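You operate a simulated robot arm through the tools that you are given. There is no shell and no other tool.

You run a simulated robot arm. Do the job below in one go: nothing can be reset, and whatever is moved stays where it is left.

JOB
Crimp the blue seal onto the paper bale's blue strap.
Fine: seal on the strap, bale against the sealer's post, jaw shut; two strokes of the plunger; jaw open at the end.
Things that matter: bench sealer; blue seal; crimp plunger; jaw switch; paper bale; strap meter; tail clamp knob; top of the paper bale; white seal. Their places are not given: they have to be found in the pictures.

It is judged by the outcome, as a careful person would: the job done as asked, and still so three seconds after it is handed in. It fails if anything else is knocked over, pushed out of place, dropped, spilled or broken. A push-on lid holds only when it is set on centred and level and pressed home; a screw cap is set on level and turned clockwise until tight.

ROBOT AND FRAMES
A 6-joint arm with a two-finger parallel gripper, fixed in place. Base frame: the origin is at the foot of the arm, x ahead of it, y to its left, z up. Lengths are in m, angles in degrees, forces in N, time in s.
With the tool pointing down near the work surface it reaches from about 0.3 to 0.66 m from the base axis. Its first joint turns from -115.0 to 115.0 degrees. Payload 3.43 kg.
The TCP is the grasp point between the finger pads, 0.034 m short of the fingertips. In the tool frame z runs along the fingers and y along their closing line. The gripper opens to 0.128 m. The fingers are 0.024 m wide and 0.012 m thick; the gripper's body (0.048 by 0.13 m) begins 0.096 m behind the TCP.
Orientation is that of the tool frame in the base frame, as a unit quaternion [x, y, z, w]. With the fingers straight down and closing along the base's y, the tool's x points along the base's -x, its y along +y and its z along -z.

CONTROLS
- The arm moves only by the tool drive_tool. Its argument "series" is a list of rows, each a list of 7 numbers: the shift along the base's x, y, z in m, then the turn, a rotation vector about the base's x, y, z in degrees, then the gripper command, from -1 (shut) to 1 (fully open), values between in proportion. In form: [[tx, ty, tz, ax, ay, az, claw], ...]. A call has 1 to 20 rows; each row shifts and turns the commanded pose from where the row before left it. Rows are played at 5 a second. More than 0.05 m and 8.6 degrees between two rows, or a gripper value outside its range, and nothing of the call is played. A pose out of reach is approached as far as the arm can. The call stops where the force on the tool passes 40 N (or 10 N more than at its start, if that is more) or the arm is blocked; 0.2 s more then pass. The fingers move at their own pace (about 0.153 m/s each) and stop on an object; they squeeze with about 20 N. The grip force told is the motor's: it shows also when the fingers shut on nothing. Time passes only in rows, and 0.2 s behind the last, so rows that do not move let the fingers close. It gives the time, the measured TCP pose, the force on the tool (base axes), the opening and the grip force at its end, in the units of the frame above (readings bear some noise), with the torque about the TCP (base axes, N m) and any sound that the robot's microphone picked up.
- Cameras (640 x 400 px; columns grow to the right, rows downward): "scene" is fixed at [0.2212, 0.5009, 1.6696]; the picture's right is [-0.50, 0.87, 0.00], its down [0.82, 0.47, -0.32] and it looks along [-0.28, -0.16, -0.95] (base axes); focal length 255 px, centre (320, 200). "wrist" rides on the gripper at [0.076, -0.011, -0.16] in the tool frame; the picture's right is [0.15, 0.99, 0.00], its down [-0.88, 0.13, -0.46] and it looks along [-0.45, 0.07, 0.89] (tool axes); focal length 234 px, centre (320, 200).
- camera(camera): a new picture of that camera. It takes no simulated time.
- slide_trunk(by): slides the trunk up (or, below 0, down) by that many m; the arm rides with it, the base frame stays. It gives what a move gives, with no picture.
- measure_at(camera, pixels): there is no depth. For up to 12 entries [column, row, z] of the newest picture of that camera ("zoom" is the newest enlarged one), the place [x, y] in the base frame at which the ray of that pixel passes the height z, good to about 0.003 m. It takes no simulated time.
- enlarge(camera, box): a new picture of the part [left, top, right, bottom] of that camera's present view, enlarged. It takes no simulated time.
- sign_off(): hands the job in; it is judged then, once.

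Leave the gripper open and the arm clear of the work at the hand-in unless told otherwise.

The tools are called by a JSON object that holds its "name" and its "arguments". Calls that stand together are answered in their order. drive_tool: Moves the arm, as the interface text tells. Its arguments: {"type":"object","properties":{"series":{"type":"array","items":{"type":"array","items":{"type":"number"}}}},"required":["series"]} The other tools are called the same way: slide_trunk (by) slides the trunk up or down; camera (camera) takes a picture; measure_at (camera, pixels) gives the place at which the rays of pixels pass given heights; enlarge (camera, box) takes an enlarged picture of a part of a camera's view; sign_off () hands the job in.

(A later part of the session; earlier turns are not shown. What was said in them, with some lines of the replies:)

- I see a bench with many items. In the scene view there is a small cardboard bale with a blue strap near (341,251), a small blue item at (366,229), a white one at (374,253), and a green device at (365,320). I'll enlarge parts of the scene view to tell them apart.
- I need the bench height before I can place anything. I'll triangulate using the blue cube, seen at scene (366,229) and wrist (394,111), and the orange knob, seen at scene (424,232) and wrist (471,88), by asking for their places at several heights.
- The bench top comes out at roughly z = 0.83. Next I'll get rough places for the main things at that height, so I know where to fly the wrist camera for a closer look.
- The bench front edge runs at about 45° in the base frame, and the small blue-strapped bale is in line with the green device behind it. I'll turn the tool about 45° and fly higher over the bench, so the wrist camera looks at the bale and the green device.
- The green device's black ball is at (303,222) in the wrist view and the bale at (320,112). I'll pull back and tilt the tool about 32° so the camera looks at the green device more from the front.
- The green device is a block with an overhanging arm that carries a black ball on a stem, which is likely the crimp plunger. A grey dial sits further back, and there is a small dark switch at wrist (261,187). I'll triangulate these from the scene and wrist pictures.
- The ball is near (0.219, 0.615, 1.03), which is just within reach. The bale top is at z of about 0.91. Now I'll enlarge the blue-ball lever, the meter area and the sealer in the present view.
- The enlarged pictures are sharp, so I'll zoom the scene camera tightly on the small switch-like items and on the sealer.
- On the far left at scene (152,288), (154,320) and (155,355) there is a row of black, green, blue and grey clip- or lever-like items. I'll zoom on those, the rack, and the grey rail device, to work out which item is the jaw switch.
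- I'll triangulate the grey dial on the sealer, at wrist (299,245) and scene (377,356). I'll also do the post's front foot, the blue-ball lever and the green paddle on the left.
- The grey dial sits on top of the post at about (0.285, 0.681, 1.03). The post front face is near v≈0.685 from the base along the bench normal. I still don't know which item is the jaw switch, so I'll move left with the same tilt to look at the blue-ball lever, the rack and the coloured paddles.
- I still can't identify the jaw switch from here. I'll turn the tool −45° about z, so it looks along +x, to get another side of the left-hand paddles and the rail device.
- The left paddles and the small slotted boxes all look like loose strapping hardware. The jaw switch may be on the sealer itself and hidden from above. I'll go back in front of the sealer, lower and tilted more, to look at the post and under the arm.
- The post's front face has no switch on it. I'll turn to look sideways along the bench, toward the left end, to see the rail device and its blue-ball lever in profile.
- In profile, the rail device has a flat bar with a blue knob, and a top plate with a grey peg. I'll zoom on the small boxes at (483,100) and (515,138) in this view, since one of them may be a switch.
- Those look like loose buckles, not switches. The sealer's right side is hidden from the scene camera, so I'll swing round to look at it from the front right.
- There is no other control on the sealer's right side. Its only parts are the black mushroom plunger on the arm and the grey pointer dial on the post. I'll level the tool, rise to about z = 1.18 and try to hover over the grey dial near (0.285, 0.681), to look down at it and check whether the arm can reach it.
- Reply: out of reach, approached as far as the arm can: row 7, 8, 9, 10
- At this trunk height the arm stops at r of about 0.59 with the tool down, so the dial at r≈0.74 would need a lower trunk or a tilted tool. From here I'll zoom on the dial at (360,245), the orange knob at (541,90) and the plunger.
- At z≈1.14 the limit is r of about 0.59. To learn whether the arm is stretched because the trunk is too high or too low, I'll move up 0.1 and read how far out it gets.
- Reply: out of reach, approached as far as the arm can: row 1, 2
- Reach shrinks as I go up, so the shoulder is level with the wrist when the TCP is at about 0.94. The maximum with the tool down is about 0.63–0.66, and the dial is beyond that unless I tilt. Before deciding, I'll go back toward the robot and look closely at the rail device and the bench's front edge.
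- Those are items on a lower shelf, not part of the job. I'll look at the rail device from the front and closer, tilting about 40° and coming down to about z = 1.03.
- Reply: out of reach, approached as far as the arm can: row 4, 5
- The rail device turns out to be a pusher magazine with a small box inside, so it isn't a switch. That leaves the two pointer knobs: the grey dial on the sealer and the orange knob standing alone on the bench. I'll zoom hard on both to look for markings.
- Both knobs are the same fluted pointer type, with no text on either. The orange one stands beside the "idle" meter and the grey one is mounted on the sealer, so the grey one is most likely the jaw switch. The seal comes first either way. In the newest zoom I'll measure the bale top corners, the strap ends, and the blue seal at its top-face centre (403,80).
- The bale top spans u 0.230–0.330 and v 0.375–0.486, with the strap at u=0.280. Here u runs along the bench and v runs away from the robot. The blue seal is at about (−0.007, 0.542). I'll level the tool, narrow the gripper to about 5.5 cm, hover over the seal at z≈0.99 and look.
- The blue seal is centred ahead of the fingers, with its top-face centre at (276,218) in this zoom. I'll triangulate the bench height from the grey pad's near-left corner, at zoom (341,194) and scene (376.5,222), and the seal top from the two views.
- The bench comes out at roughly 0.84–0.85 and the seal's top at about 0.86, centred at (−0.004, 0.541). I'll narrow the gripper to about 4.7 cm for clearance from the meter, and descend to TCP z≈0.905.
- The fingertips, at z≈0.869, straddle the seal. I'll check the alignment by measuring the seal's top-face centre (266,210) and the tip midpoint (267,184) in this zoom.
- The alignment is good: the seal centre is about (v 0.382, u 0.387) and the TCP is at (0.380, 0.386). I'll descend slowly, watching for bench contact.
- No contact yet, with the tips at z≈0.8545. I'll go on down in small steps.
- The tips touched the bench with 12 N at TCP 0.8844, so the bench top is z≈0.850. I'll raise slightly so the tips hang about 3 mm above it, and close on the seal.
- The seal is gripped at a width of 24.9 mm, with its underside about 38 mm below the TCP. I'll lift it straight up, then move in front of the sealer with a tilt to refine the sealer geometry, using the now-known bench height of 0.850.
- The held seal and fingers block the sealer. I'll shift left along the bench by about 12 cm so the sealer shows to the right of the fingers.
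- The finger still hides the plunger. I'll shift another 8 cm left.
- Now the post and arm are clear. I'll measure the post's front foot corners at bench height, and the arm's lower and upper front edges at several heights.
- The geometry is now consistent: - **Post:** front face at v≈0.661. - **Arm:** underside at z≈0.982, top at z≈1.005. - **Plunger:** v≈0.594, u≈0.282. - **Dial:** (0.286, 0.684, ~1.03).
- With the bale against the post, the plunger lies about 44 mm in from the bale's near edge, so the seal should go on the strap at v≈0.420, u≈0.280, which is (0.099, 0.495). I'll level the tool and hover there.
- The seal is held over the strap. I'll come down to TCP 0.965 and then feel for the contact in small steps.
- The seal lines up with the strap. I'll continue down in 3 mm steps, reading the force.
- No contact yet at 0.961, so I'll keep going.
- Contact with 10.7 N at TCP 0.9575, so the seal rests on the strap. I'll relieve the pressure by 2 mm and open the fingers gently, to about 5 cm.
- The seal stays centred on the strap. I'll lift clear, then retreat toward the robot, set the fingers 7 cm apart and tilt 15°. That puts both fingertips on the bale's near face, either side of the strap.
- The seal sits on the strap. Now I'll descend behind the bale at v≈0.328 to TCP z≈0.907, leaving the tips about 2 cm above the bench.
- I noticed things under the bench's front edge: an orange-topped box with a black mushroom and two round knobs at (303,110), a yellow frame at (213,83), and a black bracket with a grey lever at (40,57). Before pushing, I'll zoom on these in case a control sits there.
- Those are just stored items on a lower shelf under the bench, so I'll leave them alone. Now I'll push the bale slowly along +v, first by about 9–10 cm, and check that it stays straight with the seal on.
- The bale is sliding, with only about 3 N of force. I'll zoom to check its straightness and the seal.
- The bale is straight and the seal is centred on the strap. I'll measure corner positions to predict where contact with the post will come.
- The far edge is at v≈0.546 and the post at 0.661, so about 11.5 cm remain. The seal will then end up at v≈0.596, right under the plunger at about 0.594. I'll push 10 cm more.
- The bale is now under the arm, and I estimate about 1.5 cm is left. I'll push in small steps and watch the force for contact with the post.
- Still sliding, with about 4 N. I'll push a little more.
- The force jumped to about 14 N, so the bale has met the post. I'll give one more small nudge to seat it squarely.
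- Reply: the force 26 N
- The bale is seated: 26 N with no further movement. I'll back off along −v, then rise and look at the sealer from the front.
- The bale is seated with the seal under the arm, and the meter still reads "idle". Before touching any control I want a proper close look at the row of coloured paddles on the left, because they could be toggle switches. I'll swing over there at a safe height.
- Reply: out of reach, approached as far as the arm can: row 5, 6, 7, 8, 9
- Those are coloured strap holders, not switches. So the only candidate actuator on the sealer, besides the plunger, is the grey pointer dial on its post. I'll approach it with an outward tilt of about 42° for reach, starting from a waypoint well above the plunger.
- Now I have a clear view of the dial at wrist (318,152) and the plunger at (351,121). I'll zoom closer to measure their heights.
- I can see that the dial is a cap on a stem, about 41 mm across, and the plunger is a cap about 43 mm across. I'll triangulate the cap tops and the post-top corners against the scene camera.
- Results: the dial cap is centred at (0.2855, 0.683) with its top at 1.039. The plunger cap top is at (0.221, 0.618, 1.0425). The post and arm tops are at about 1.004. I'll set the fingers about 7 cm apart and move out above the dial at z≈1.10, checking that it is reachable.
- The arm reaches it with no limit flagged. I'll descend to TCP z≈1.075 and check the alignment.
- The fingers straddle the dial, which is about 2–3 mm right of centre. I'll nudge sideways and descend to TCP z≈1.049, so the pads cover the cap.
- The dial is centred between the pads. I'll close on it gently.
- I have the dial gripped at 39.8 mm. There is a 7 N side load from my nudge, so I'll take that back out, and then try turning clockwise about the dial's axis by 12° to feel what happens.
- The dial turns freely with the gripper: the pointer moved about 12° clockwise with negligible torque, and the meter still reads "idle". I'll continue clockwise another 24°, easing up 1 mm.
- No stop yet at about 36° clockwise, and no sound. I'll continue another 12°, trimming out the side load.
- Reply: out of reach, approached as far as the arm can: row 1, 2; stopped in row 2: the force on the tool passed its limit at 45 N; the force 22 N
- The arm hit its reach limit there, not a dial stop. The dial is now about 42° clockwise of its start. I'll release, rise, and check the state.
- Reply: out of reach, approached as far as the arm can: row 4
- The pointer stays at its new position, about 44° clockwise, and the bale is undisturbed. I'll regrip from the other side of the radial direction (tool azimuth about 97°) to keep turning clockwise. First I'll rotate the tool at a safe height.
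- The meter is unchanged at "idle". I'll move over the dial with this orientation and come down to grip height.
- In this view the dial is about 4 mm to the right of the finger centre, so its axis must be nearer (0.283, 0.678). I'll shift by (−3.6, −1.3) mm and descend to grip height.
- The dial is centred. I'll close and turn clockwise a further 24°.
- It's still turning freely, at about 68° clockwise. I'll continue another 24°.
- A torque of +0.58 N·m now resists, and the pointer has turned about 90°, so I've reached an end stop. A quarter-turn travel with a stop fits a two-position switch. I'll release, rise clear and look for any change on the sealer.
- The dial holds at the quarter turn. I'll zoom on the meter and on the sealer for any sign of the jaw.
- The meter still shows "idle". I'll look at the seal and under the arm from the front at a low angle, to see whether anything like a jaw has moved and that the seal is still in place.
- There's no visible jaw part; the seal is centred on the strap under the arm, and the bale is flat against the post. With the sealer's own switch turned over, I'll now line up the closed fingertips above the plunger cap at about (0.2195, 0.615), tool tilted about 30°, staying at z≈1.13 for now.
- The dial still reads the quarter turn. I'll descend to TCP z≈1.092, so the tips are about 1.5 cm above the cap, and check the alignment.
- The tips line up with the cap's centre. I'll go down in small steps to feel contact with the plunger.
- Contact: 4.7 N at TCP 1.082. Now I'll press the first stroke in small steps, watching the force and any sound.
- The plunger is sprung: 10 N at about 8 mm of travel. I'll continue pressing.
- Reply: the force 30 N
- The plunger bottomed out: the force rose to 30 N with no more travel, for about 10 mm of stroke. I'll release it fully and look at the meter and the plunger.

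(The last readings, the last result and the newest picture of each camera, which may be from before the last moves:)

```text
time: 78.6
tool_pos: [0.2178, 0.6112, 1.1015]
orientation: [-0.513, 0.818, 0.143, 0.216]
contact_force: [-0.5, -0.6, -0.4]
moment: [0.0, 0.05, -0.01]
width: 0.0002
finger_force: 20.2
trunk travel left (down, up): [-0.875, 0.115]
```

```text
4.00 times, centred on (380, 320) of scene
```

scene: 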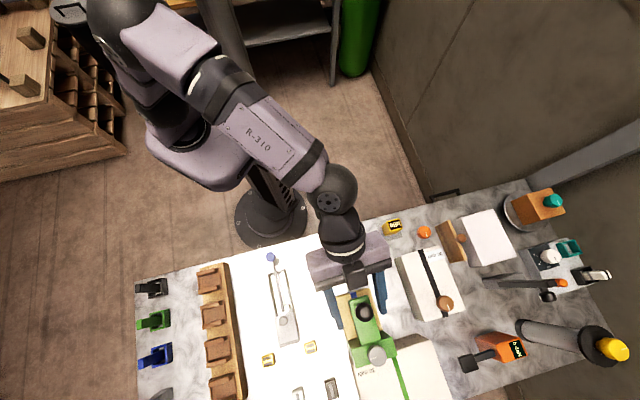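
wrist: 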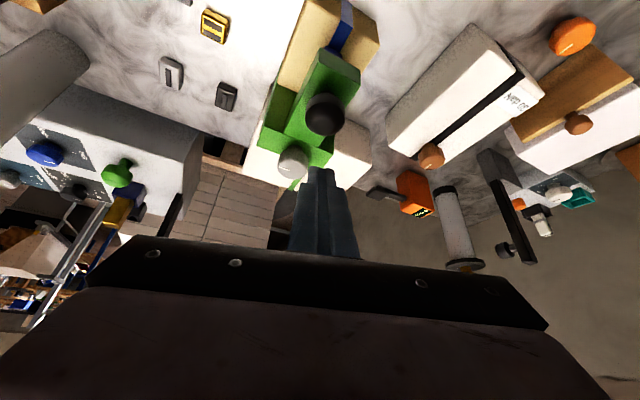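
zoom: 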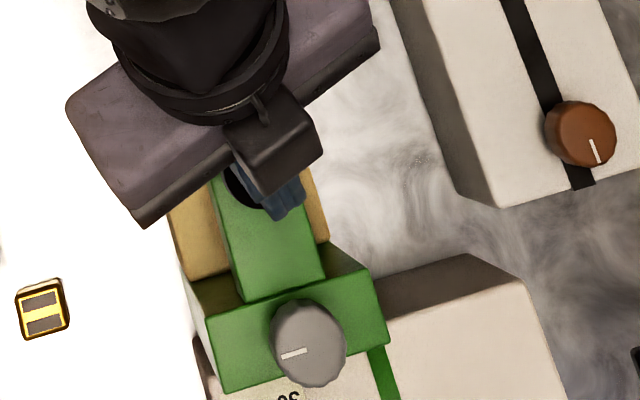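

The plunger sprang back and the meter still reads "idle". Before the second stroke I'll check whether the first left any mark on the seal, viewing it from the front.

{"name": "drive_tool", "arguments": {"series": [[-0.01, -0.01, 0.02, 0, 0, 0, -1], [-0.03, -0.027, 0, 0, 0, -7.5, -1], [-0.03, -0.027, 0, 0, 0, -7.5, -1], [-0.03, -0.027, -0.03, 5.6, -5.6, 0, -1], [-0.03, -0.027, -0.03, 5.6, -5.6, 0, -1], [-0.03, -0.02, -0.04, 3, -3, 0, 1], [0, 0, 0, 0, 0, 0, 1]]}}

{"name": "camera", "arguments": {"camera": "wrist"}}

{"name": "enlarge", "arguments": {"camera": "wrist", "box": [260, 110, 380, 240]}}

```text
refused: row 4 steps farther than a row can; nothing moved
```

```text
taken
```

wrist: 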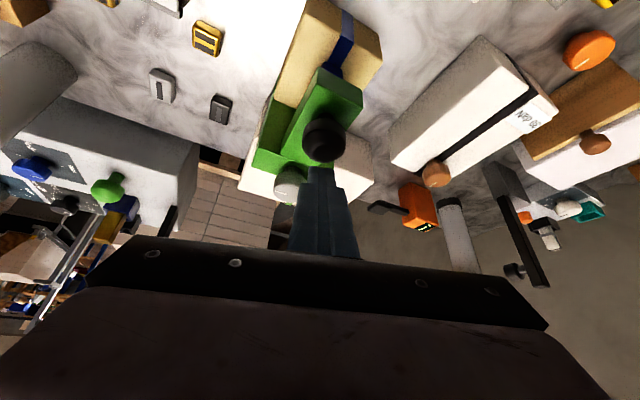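

```text
3.08 times, centred on (320, 175) of wrist
```

zoom: 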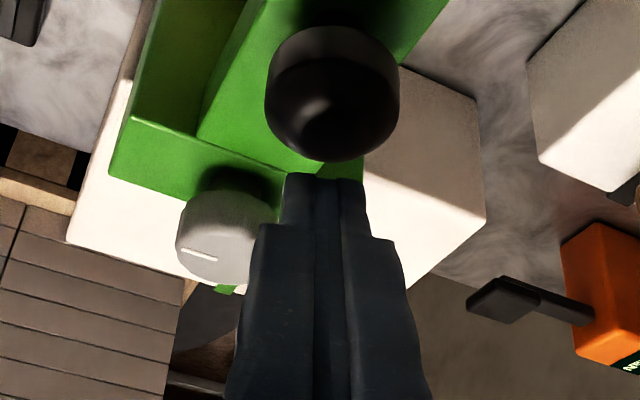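

That was refused because one row stepped too far. I'll redo it with smaller steps.

{"name": "drive_tool", "arguments": {"series": [[-0.01, -0.01, 0.02, 0, 0, 0, -1], [-0.027, -0.024, 0, 0, 0, -7.5, -1], [-0.027, -0.024, 0, 0, 0, -7.5, -1], [-0.027, -0.024, -0.025, 5.6, -5.6, 0, -1], [-0.027, -0.024, -0.025, 5.6, -5.6, 0, -1], [-0.027, -0.024, -0.025, 0, 0, 0, 1], [-0.012, -0.01, -0.01, 0, 0, 0, 1], [0, 0, 0, 0, 0, 0, 1]]}}

{"name": "camera", "arguments": {"camera": "wrist"}}

{"name": "enlarge", "arguments": {"camera": "wrist", "box": [260, 110, 380, 240]}}

```text
time: 80.4
tool_pos: [0.0728, 0.4712, 1.0447]
orientation: [-0.371, 0.841, 0.162, 0.359]
contact_force: [-0.1, -0.3, 0.2]
moment: [0.02, 0.0, -0.02]
width: 0.1281
finger_force: 0.0
trunk travel left (down, up): [-0.875, 0.115]
```

```text
taken
```

wrist: 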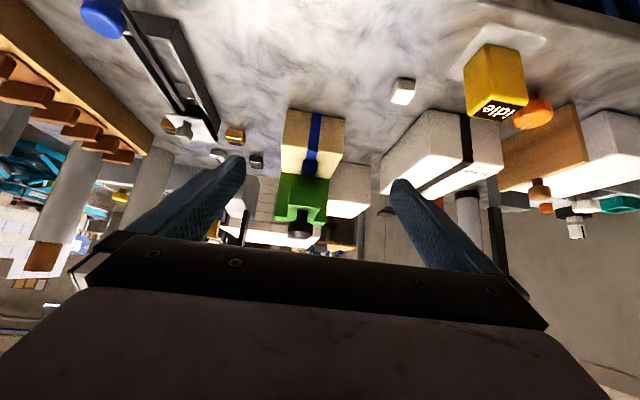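

```text
3.08 times, centred on (320, 175) of wrist
```

zoom: 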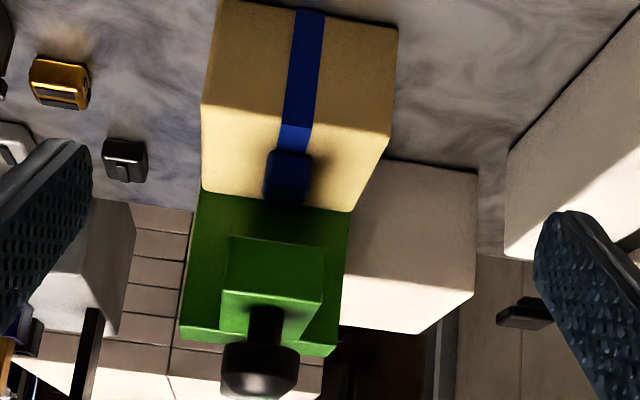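

The seal is still square on the strap under the plunger, with no visible change. I'll go back over the plunger for the second stroke.

{"name": "drive_tool", "arguments": {"series": [[0.012, 0.01, 0.03, 0, 0, 0, -1], [0.026, 0.025, 0.03, -5.6, 5.6, 0, -1], [0.026, 0.025, 0.02, -5.6, 5.6, 0, -1], [0.026, 0.025, 0, 0, 0, 7.5, -1], [0.026, 0.027, 0, 0, 0, 7.5, -1], [0.026, 0.027, 0, 0, 0, 0, -1], [0, 0, 0, 0, 0, 0, -1]]}}

```text
time: 82.0
tool_pos: [0.2039, 0.6085, 1.1164]
orientation: [-0.514, 0.817, 0.145, 0.216]
contact_force: [-0.7, -0.1, 0.5]
moment: [0.02, -0.02, -0.01]
width: 0.0
finger_force: 20.7
trunk travel left (down, up): [-0.875, 0.115]
```

I'm 13 mm short in x. I'll correct that and descend to just above the cap.

{"name": "drive_tool", "arguments": {"series": [[0.0131, 0.0022, 0, 0, 0, 0, -1], [0, 0, -0.013, 0, 0, 0, -1], [0, 0, -0.012, 0, 0, 0, -1], [0, 0, 0, 0, 0, 0, -1]]}}

{"name": "enlarge", "arguments": {"camera": "wrist", "box": [260, 100, 380, 220]}}

```text
time: 83.0
tool_pos: [0.2164, 0.6115, 1.0918]
orientation: [-0.513, 0.818, 0.144, 0.216]
contact_force: [-0.3, 0.1, -0.1]
moment: [0.02, 0.0, -0.02]
width: 0.0001
finger_force: 20.1
trunk travel left (down, up): [-0.875, 0.115]
```

```text
3.33 times, centred on (320, 160) of wrist
```

zoom: 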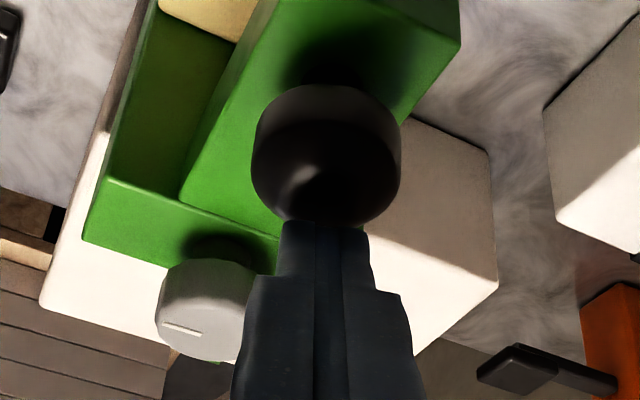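

The tips are aligned on the cap. Second stroke: I'll press 30 mm of commanded travel in 3 mm rows, as before.

{"name": "drive_tool", "arguments": {"series": [[0, 0, -0.004, 0, 0, 0, -1], [0, 0, -0.004, 0, 0, 0, -1], [0, 0, -0.003, 0, 0, 0, -1], [0, 0, -0.003, 0, 0, 0, -1], [0, 0, -0.003, 0, 0, 0, -1], [0, 0, -0.003, 0, 0, 0, -1], [0, 0, -0.003, 0, 0, 0, -1], [0, 0, -0.003, 0, 0, 0, -1], [0, 0, -0.003, 0, 0, 0, -1], [0, 0, -0.002, 0, 0, 0, -1], [0, 0, 0, 0, 0, 0, -1]]}}

{"name": "enlarge", "arguments": {"camera": "wrist", "box": [260, 100, 380, 220]}}

```text
time: 85.4
tool_pos: [0.2167, 0.6117, 1.0714]
orientation: [-0.511, 0.816, 0.152, 0.223]
contact_force: [0.2, -4.6, 34.5]
moment: [0.06, -0.19, -0.06]
width: 0.0
finger_force: 19.8
trunk travel left (down, up): [-0.875, 0.115]
```

```text
3.33 times, centred on (320, 160) of wrist
```

zoom: 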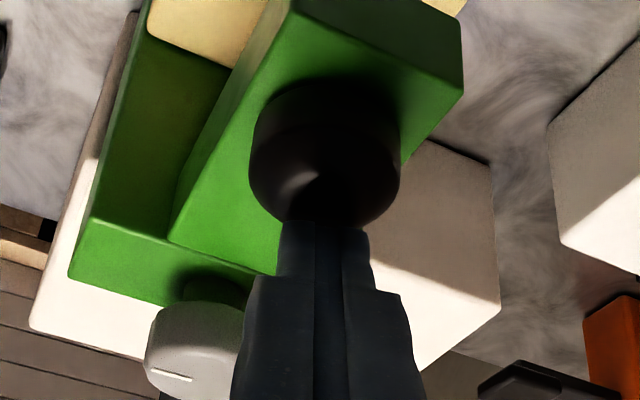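

Bottomed again, at 34.5 N and TCP 1.0714. I'll release fully and rise, then check the meter and the scene.

{"name": "drive_tool", "arguments": {"series": [[0, 0, 0.008, 0, 0, 0, -1], [0, 0, 0.01, 0, 0, 0, -1], [0, 0, 0.01, 0, 0, 0, -1], [0, 0, 0.02, 0, 0, 0, -1], [0, 0, 0.03, 0, 0, 0, -1], [0, 0, 0, 0, 0, 0, -1]]}}

{"name": "enlarge", "arguments": {"camera": "scene", "box": [355, 210, 445, 270]}}

{"name": "enlarge", "arguments": {"camera": "wrist", "box": [220, 40, 420, 240]}}

```text
time: 86.8
tool_pos: [0.2166, 0.6123, 1.14]
orientation: [-0.514, 0.818, 0.144, 0.216]
contact_force: [0.0, 0.1, 0.1]
moment: [0.01, -0.04, 0.01]
width: 0.0
finger_force: 20.2
trunk travel left (down, up): [-0.875, 0.115]
```

```text
6.67 times, centred on (400, 240) of scene
```

zoom: 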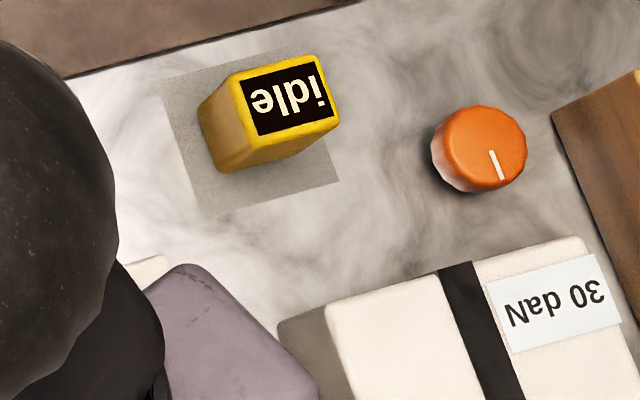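

```text
2.00 times, centred on (320, 140) of wrist
```

zoom: 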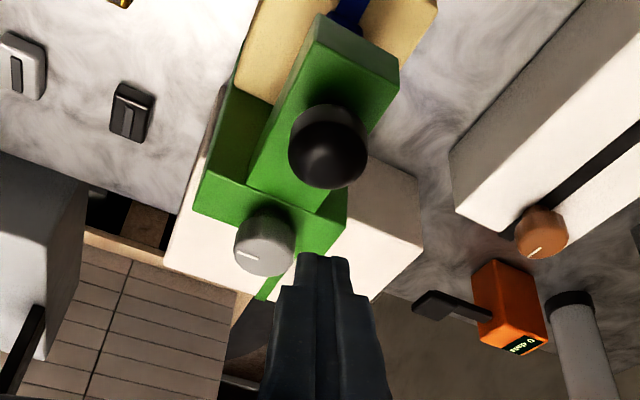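

Both strokes are done, and the plunger is back up. Now the jaw must be opened again by turning the dial back counter-clockwise to its start. I'll reorient to azimuth about 42° and tilt about 43°, open the fingers to 7 cm, and move over the dial.

{"name": "drive_tool", "arguments": {"series": [[0, 0, 0, 0, 0, -6, 0.15], [0, 0, 0, 0, 0, -6, 0.15], [0, 0, 0, 0, 0, -6, 0.15], [0, 0, 0, 0, 0, -6, 0.15], [0, 0, 0, 4.35, -4.83, 0, 0.15], [0, 0, 0, 4.35, -4.83, 0, 0.15], [0.03, 0.03, -0.01, 0, 0, 0, 0.15], [0.0293, 0.03, -0.02, 0, 0, 0, 0.15], [0, 0, -0.03, 0, 0, 0, 0.15], [0, 0, 0, 0, 0, 0, 0.15]]}}

{"name": "enlarge", "arguments": {"camera": "wrist", "box": [240, 100, 400, 250]}}

{"name": "enlarge", "arguments": {"camera": "scene", "box": [325, 290, 435, 390]}}

```text
time: 89.0
tool_pos: [0.2747, 0.6721, 1.0797]
orientation: [-0.32, 0.873, 0.136, 0.341]
contact_force: [-0.3, 0.5, 0.5]
moment: [-0.02, -0.03, -0.01]
width: 0.0734
finger_force: 0.0
trunk travel left (down, up): [-0.875, 0.115]
```

```text
2.67 times, centred on (320, 175) of wrist
```

zoom: 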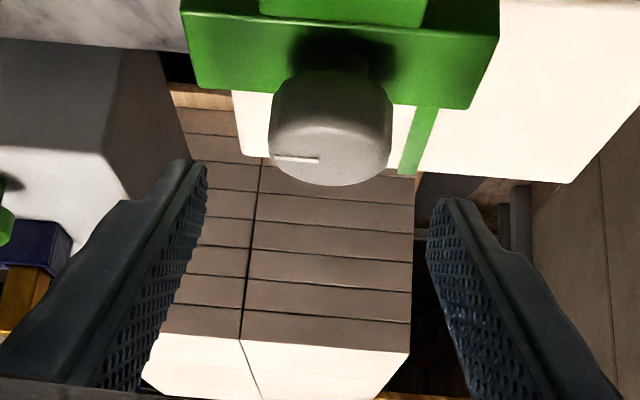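

```text
4.00 times, centred on (380, 340) of scene
```

zoom: 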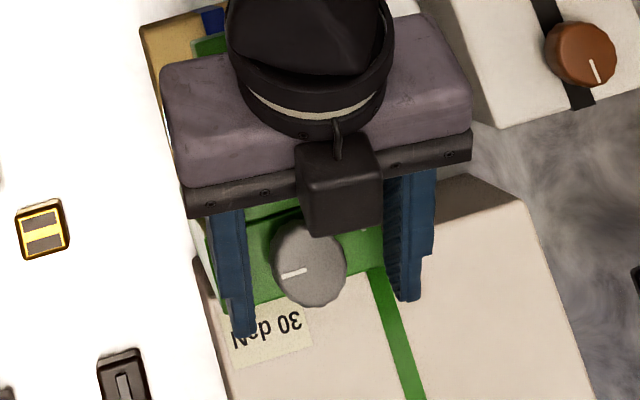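

The alignment looks right. I'll descend to grip height at z≈1.049.

{"name": "drive_tool", "arguments": {"series": [[0, 0, -0.015, 0, 0, 0, 0.15], [0, 0, -0.0155, 0, 0, 0, 0.15], [0, 0, 0, 0, 0, 0, 0.15]]}}

{"name": "enlarge", "arguments": {"camera": "wrist", "box": [240, 100, 400, 250]}}

```text
time: 89.8
tool_pos: [0.2744, 0.6707, 1.0492]
orientation: [-0.32, 0.873, 0.136, 0.342]
contact_force: [-0.2, -0.4, 0.0]
moment: [-0.03, -0.04, 0.0]
width: 0.0736
finger_force: 0.1
trunk travel left (down, up): [-0.875, 0.115]
```

```text
2.67 times, centred on (320, 175) of wrist
```

zoom: 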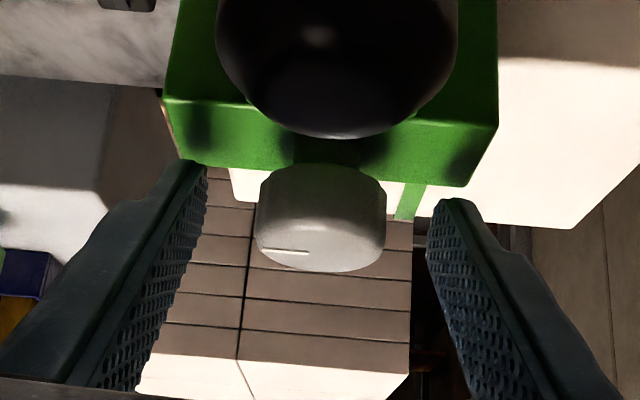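

Centred. I'll close and turn counter-clockwise, 30° first.

{"name": "drive_tool", "arguments": {"series": [[0, 0, 0, 0, 0, 0, -0.3], [0, 0, 0, 0, 0, 0, -1], [0, 0, 0, 0, 0, 0, -1], [0.0009, -0.0008, 0, 0, 0, 6, -1], [0.0009, -0.0007, 0, 0, 0, 6, -1], [0.001, -0.0006, 0, 0, 0, 6, -1], [0.0011, -0.0005, 0, 0, 0, 6, -1], [0.0011, -0.0004, 0, 0, 0, 6, -1], [0, 0, 0, 0, 0, 0, -1]]}}

{"name": "enlarge", "arguments": {"camera": "scene", "box": [325, 290, 435, 390]}}

```text
time: 91.8
tool_pos: [0.2807, 0.6694, 1.0482]
orientation: [-0.535, 0.76, 0.22, 0.295]
contact_force: [-2.2, 3.9, 4.2]
moment: [-0.31, -0.46, 0.04]
width: 0.0395
finger_force: 45.2
trunk travel left (down, up): [-0.875, 0.115]
```

```text
4.00 times, centred on (380, 340) of scene
```

zoom: 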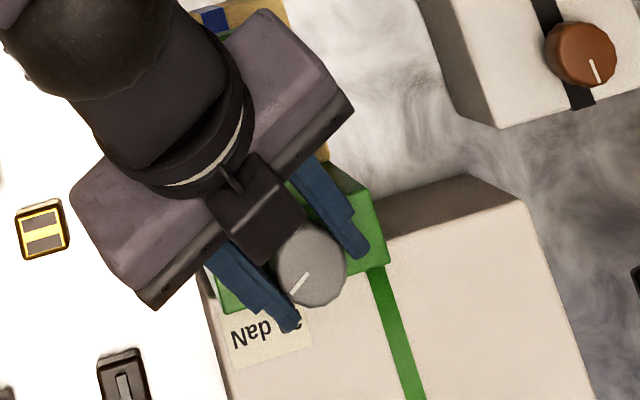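

The dial is following, about 30° back so far. I'll continue another 24° counter-clockwise.

{"name": "drive_tool", "arguments": {"series": [[0.0012, -0.0003, 0, 0, 0, 6, -1], [0.0012, -0.0002, 0, 0, 0, 6, -1], [0.0012, 0, 0, 0, 0, 6, -1], [0.0012, 0.0001, 0, 0, 0, 6, -1], [0, 0, 0, 0, 0, 0, -1]]}}

{"name": "enlarge", "arguments": {"camera": "scene", "box": [325, 290, 435, 390]}}

{"name": "enlarge", "arguments": {"camera": "wrist", "box": [240, 100, 400, 250]}}

```text
time: 93.0
tool_pos: [0.284, 0.6689, 1.0486]
orientation: [0.682, -0.632, -0.277, -0.243]
contact_force: [-2.1, 6.2, 7.6]
moment: [0.14, -0.69, 0.0]
width: 0.0398
finger_force: 45.3
trunk travel left (down, up): [-0.875, 0.115]
```

```text
4.00 times, centred on (380, 340) of scene
```

zoom: 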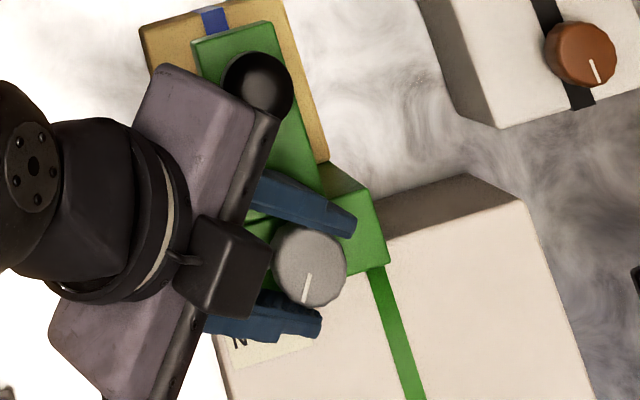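

```text
2.67 times, centred on (320, 175) of wrist
```

zoom: 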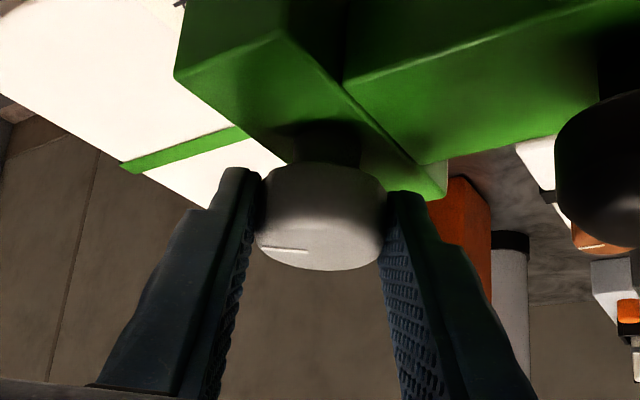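

The dial is about 36° from its original position. I'll release, rise, turn the tool back 40° and regrip for the rest.

{"name": "drive_tool", "arguments": {"series": [[0, 0, 0, 0, 0, 0, -0.2], [0, 0, 0, 0, 0, 0, 0.15], [0, 0, 0.025, 0, 0, 0, 0.15], [0, 0, 0.025, 0, 0, 0, 0.15], [-0.0015, 0, 0, 0, 0, -6.7, 0.15], [-0.0015, 0, 0, 0, 0, -6.7, 0.15], [-0.0015, 0, 0, 0, 0, -6.7, 0.15], [-0.0015, 0, 0, 0, 0, -6.7, 0.15], [-0.0015, 0, 0, 0, 0, -6.7, 0.15], [0, 0, 0, 0, 0, -6.7, 0.15], [0, 0, -0.02, 0, 0, 0, 0.15], [0, 0, 0, 0, 0, 0, 0.15]]}}

{"name": "enlarge", "arguments": {"camera": "wrist", "box": [240, 100, 400, 250]}}

{"name": "enlarge", "arguments": {"camera": "scene", "box": [325, 290, 435, 390]}}

```text
time: 95.6
tool_pos: [0.2773, 0.6669, 1.0801]
orientation: [-0.422, 0.828, 0.177, 0.322]
contact_force: [-0.1, 0.3, -1.7]
moment: [-0.01, 0.02, 0.01]
width: 0.0737
finger_force: 0.2
trunk travel left (down, up): [-0.875, 0.115]
```

```text
2.67 times, centred on (320, 175) of wrist
```

zoom: 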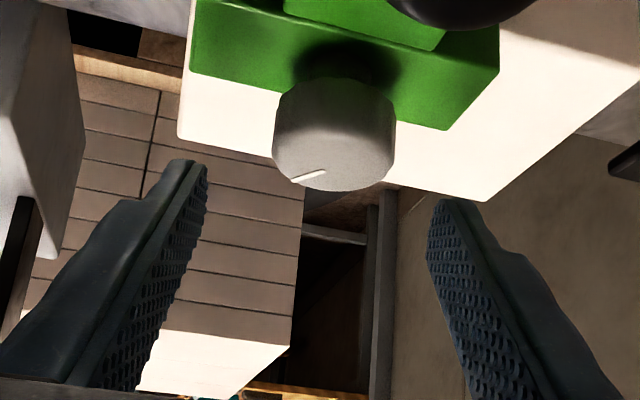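

```text
4.00 times, centred on (380, 340) of scene
```

zoom: 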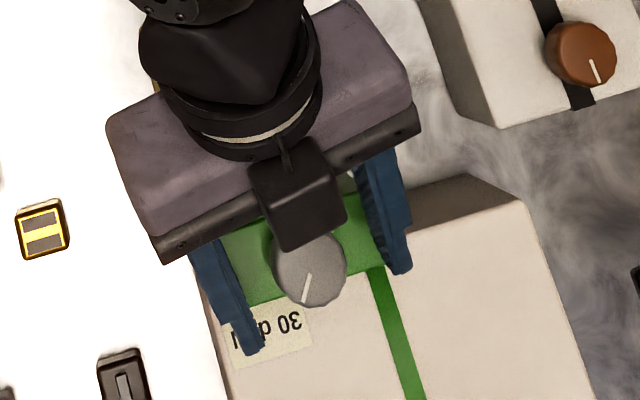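

The dial is a hair to the right, so I'll shift 1.3 mm and descend to grip height.

{"name": "drive_tool", "arguments": {"series": [[-0.001, 0.0007, -0.015, 0, 0, 0, 0.15], [0, 0.001, -0.016, 0, 0, 0, 0.15], [0, 0, 0, 0, 0, 0, 0.15]]}}

{"name": "enlarge", "arguments": {"camera": "wrist", "box": [240, 100, 400, 250]}}

```text
time: 96.4
tool_pos: [0.2766, 0.6686, 1.0489]
orientation: [-0.423, 0.828, 0.177, 0.322]
contact_force: [-0.5, 0.7, 0.0]
moment: [0.01, -0.02, 0.0]
width: 0.0735
finger_force: 0.0
trunk travel left (down, up): [-0.875, 0.115]
```

```text
2.67 times, centred on (320, 175) of wrist
```

zoom: 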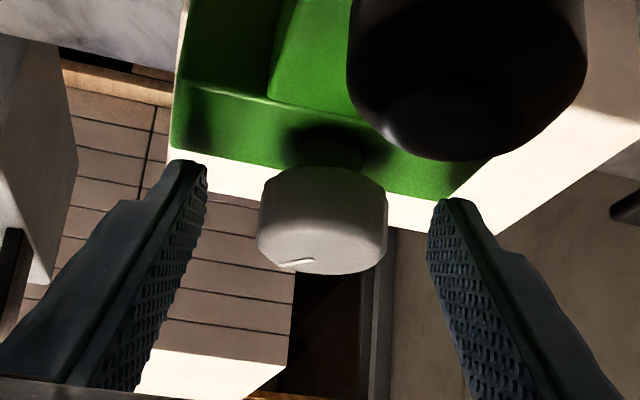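

Centred. I'll close and turn 30° counter-clockwise.

{"name": "drive_tool", "arguments": {"series": [[0, 0, 0, 0, 0, 0, -0.3], [0, 0, 0, 0, 0, 0, -1], [0, 0, 0, 0, 0, 0, -1], [0.0011, -0.0006, 0, 0, 0, 6, -1], [0.0011, -0.0005, 0, 0, 0, 6, -1], [0.0012, -0.0004, 0, 0, 0, 6, -1], [0.0012, -0.0002, 0, 0, 0, 6, -1], [0.0012, -0.0001, 0, 0, 0, 6, -1], [0, 0, 0, 0, 0, 0, -1]]}}

{"name": "enlarge", "arguments": {"camera": "scene", "box": [325, 290, 435, 390]}}

{"name": "enlarge", "arguments": {"camera": "wrist", "box": [240, 100, 400, 250]}}

```text
time: 98.4
tool_pos: [0.2808, 0.668, 1.0494]
orientation: [-0.623, 0.69, 0.254, 0.267]
contact_force: [-0.7, 4.0, 7.0]
moment: [-1.19, -0.63, 0.02]
width: 0.0396
finger_force: 44.8
trunk travel left (down, up): [-0.875, 0.115]
```

```text
4.00 times, centred on (380, 340) of scene
```

zoom: 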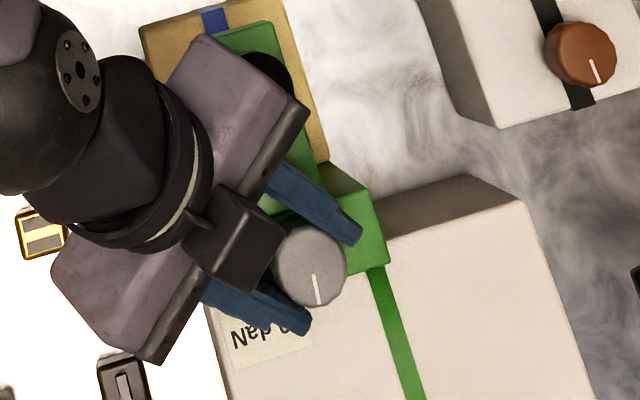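

```text
2.67 times, centred on (320, 175) of wrist
```

zoom: 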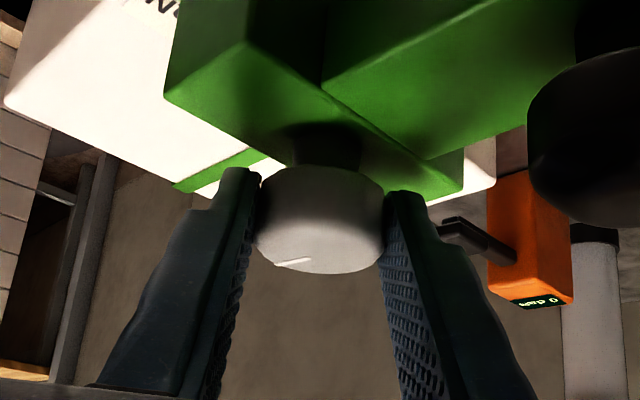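

The pointer is about 6° short of its original direction, with no stop felt. I'll turn 6° more and read the torque.

{"name": "drive_tool", "arguments": {"series": [[0.0012, 0.0, 0, 0, 0, 6, -1], [0, 0, 0, 0, 0, 0, -1]]}}

{"name": "enlarge", "arguments": {"camera": "scene", "box": [345, 330, 405, 372]}}

```text
time: 99.0
tool_pos: [0.2835, 0.6665, 1.0495]
orientation: [0.658, -0.657, -0.268, -0.253]
contact_force: [-1.2, 3.4, 8.4]
moment: [-0.71, -1.01, -0.35]
width: 0.0396
finger_force: 45.1
trunk travel left (down, up): [-0.875, 0.115]
```

```text
9.52 times, centred on (375, 351) of scene
```

zoom: 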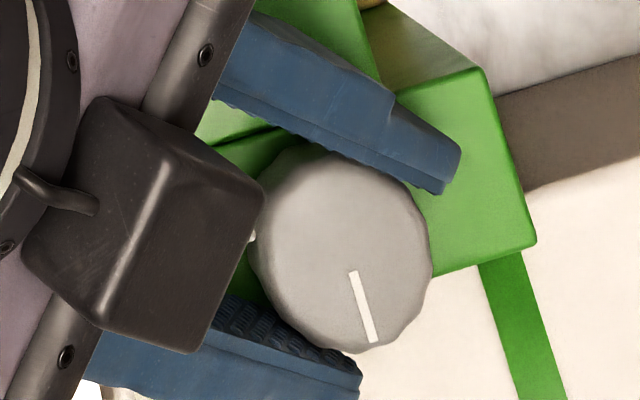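

The torque rises (−0.35 N·m) and the pointer is exactly at its original position, so there's a stop here too. The dial is a two-position, quarter-turn switch, now back at open. I'll release and retreat upward.

{"name": "drive_tool", "arguments": {"series": [[0, 0, 0, 0, 0, 0, -0.2], [0, 0, 0, 0, 0, 0, 0.15], [0, 0, 0.025, 0, 0, 0, 0.15], [0, 0, 0.035, 0, 0, 0, 0.15], [-0.01, -0.03, 0.03, 0, 0, 0, 0.15], [-0.015, -0.035, 0.02, 0, 0, 0, 0.15], [-0.015, -0.035, 0.0, 0, 0, -5, 0.15], [-0.02, -0.035, 0.0, 0, 0, -7, 0.15], [-0.02, -0.03, 0.0, 0, 0, -7, 0.15], [0, 0, 0, 0, 0, 0, 0.15]]}}

{"name": "camera", "arguments": {"camera": "scene"}}

{"name": "enlarge", "arguments": {"camera": "scene", "box": [325, 260, 425, 375]}}

{"name": "camera", "arguments": {"camera": "wrist"}}

```text
time: 101.2
tool_pos: [0.2035, 0.5031, 1.1584]
orientation: [-0.54, 0.757, 0.223, 0.292]
contact_force: [0.6, 0.7, 0.7]
moment: [-0.01, 0.02, 0.0]
width: 0.0738
finger_force: 0.0
trunk travel left (down, up): [-0.875, 0.115]
```

```text
taken
```

scene: 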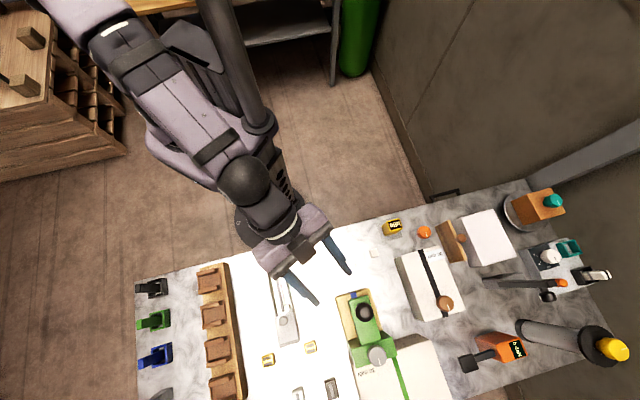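

```text
3.48 times, centred on (375, 318) of scene
```

zoom: 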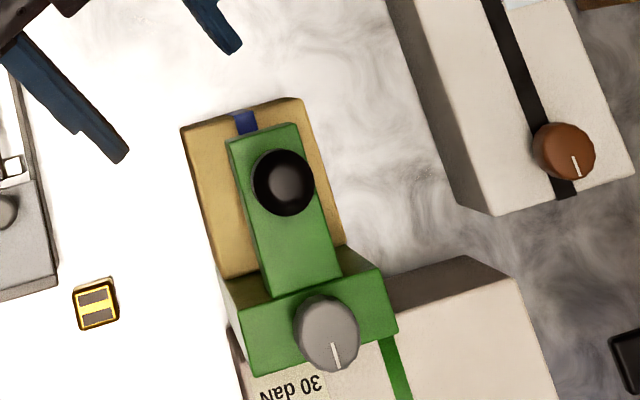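

```text
taken
```

wrist: 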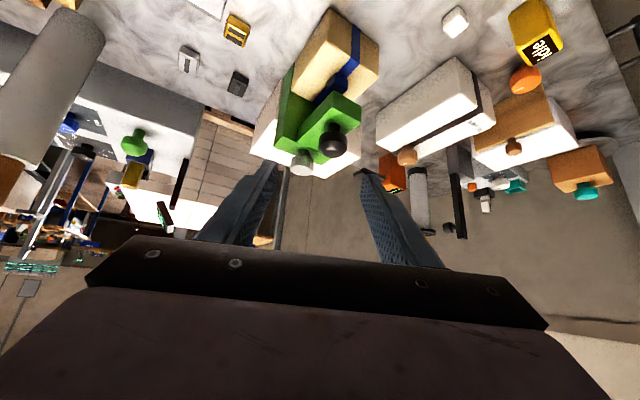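

The dial, bale and neighbours are all as they should be. I'll check the seal once more up close.

{"name": "enlarge", "arguments": {"camera": "wrist", "box": [250, 0, 400, 180]}}

{"name": "enlarge", "arguments": {"camera": "scene", "box": [355, 210, 445, 270]}}

```text
2.22 times, centred on (325, 90) of wrist
```

zoom: 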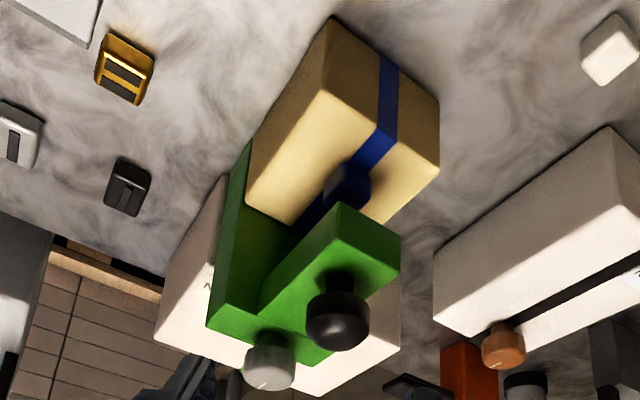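

```text
6.67 times, centred on (400, 240) of scene
```

zoom: 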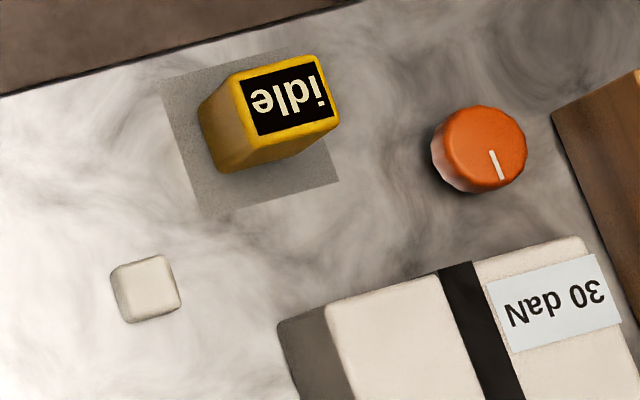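

The seal sits on the strap beneath the plunger and the bale is against the post. I'll pull the arm back clear of the work, level the tool and open the gripper.

{"name": "drive_tool", "arguments": {"series": [[-0.025, -0.02, 0.03, 0, 0, 0, 0.5], [-0.025, -0.02, 0.03, -6.2, 4.0, 0, 1], [-0.025, -0.02, 0.02, -6.2, 4.0, 0, 1], [-0.025, -0.02, 0.01, -6.2, 4.0, 0, 1], [-0.025, -0.02, 0.01, -6.2, 4.0, 0, 1], [-0.02, -0.02, 0, -6.2, 4.0, 0, 1], [0, 0, 0, 0, 0, 0, 1]]}}

{"name": "camera", "arguments": {"camera": "scene"}}

{"name": "enlarge", "arguments": {"camera": "scene", "box": [325, 210, 425, 375]}}

```text
time: 102.8
tool_pos: [0.0591, 0.3802, 1.2598]
orientation: [-0.553, 0.827, 0.101, 0.004]
contact_force: [0.3, 0.5, 0.0]
moment: [-0.05, 0.01, -0.02]
width: 0.1281
finger_force: 0.0
trunk travel left (down, up): [-0.875, 0.115]
```

```text
taken
```

scene: 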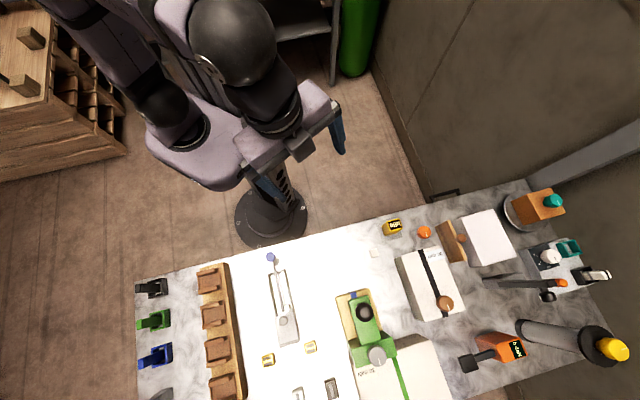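

```text
2.42 times, centred on (375, 292) of scene
```

zoom: 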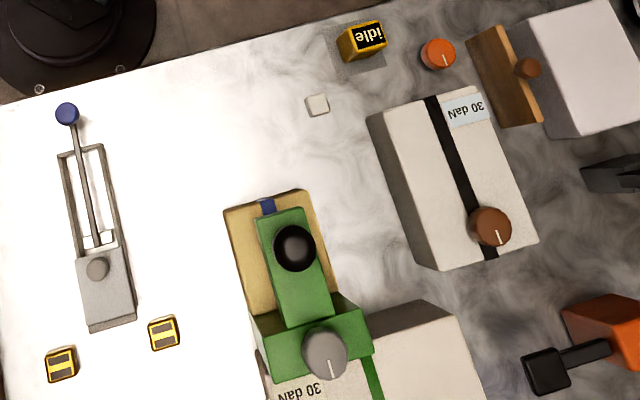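

The end state is in place:
- The blue seal is on the strap and the bale is against the sealer's post.
- Two full plunger strokes were made with the sealer's switch turned over, and the switch is now back at its starting stop (open).
- The arm is clear, the gripper is open, and nothing else was moved.

I took the grey dial on the sealer to be the jaw switch because of where it is mounted and its quarter-turn stops. No label, sound or meter reading confirmed it. I'll hand in.

{"name": "sign_off", "arguments": {}}

```text
The job is handed in.
```

I handed the job in with the blue seal crimped by two full plunger strokes. One point is unconfirmed: I had to infer which control was the jaw switch.

- **Seal:** it sits on the blue strap, under the plunger.
- **Bale:** I pushed it along the bench until it met the sealer's post. The contact force rose to about 26 N with no further movement.
- **Jaw:** I turned the grey pointer dial on the sealer a quarter turn to its stop before the strokes. Afterwards I turned it back to its starting stop, which I took as open.
- **Strokes:** the plunger bottomed out both times, at about 30 N and 34 N, and sprang back fully each time.
- **Everything else:** the white seal, the "idle" box I took for the strap meter, and the orange knob I took for the tail clamp were not touched. The arm is clear of the work with the gripper open.

I chose the grey dial because it is mounted on the sealer and has two stops a quarter turn apart. No label, sound or display confirmed it: the meter read "idle" throughout, and the strokes left no visible mark on the seal. If the jaw switch is actually a different control, the strokes were made with the jaw open.
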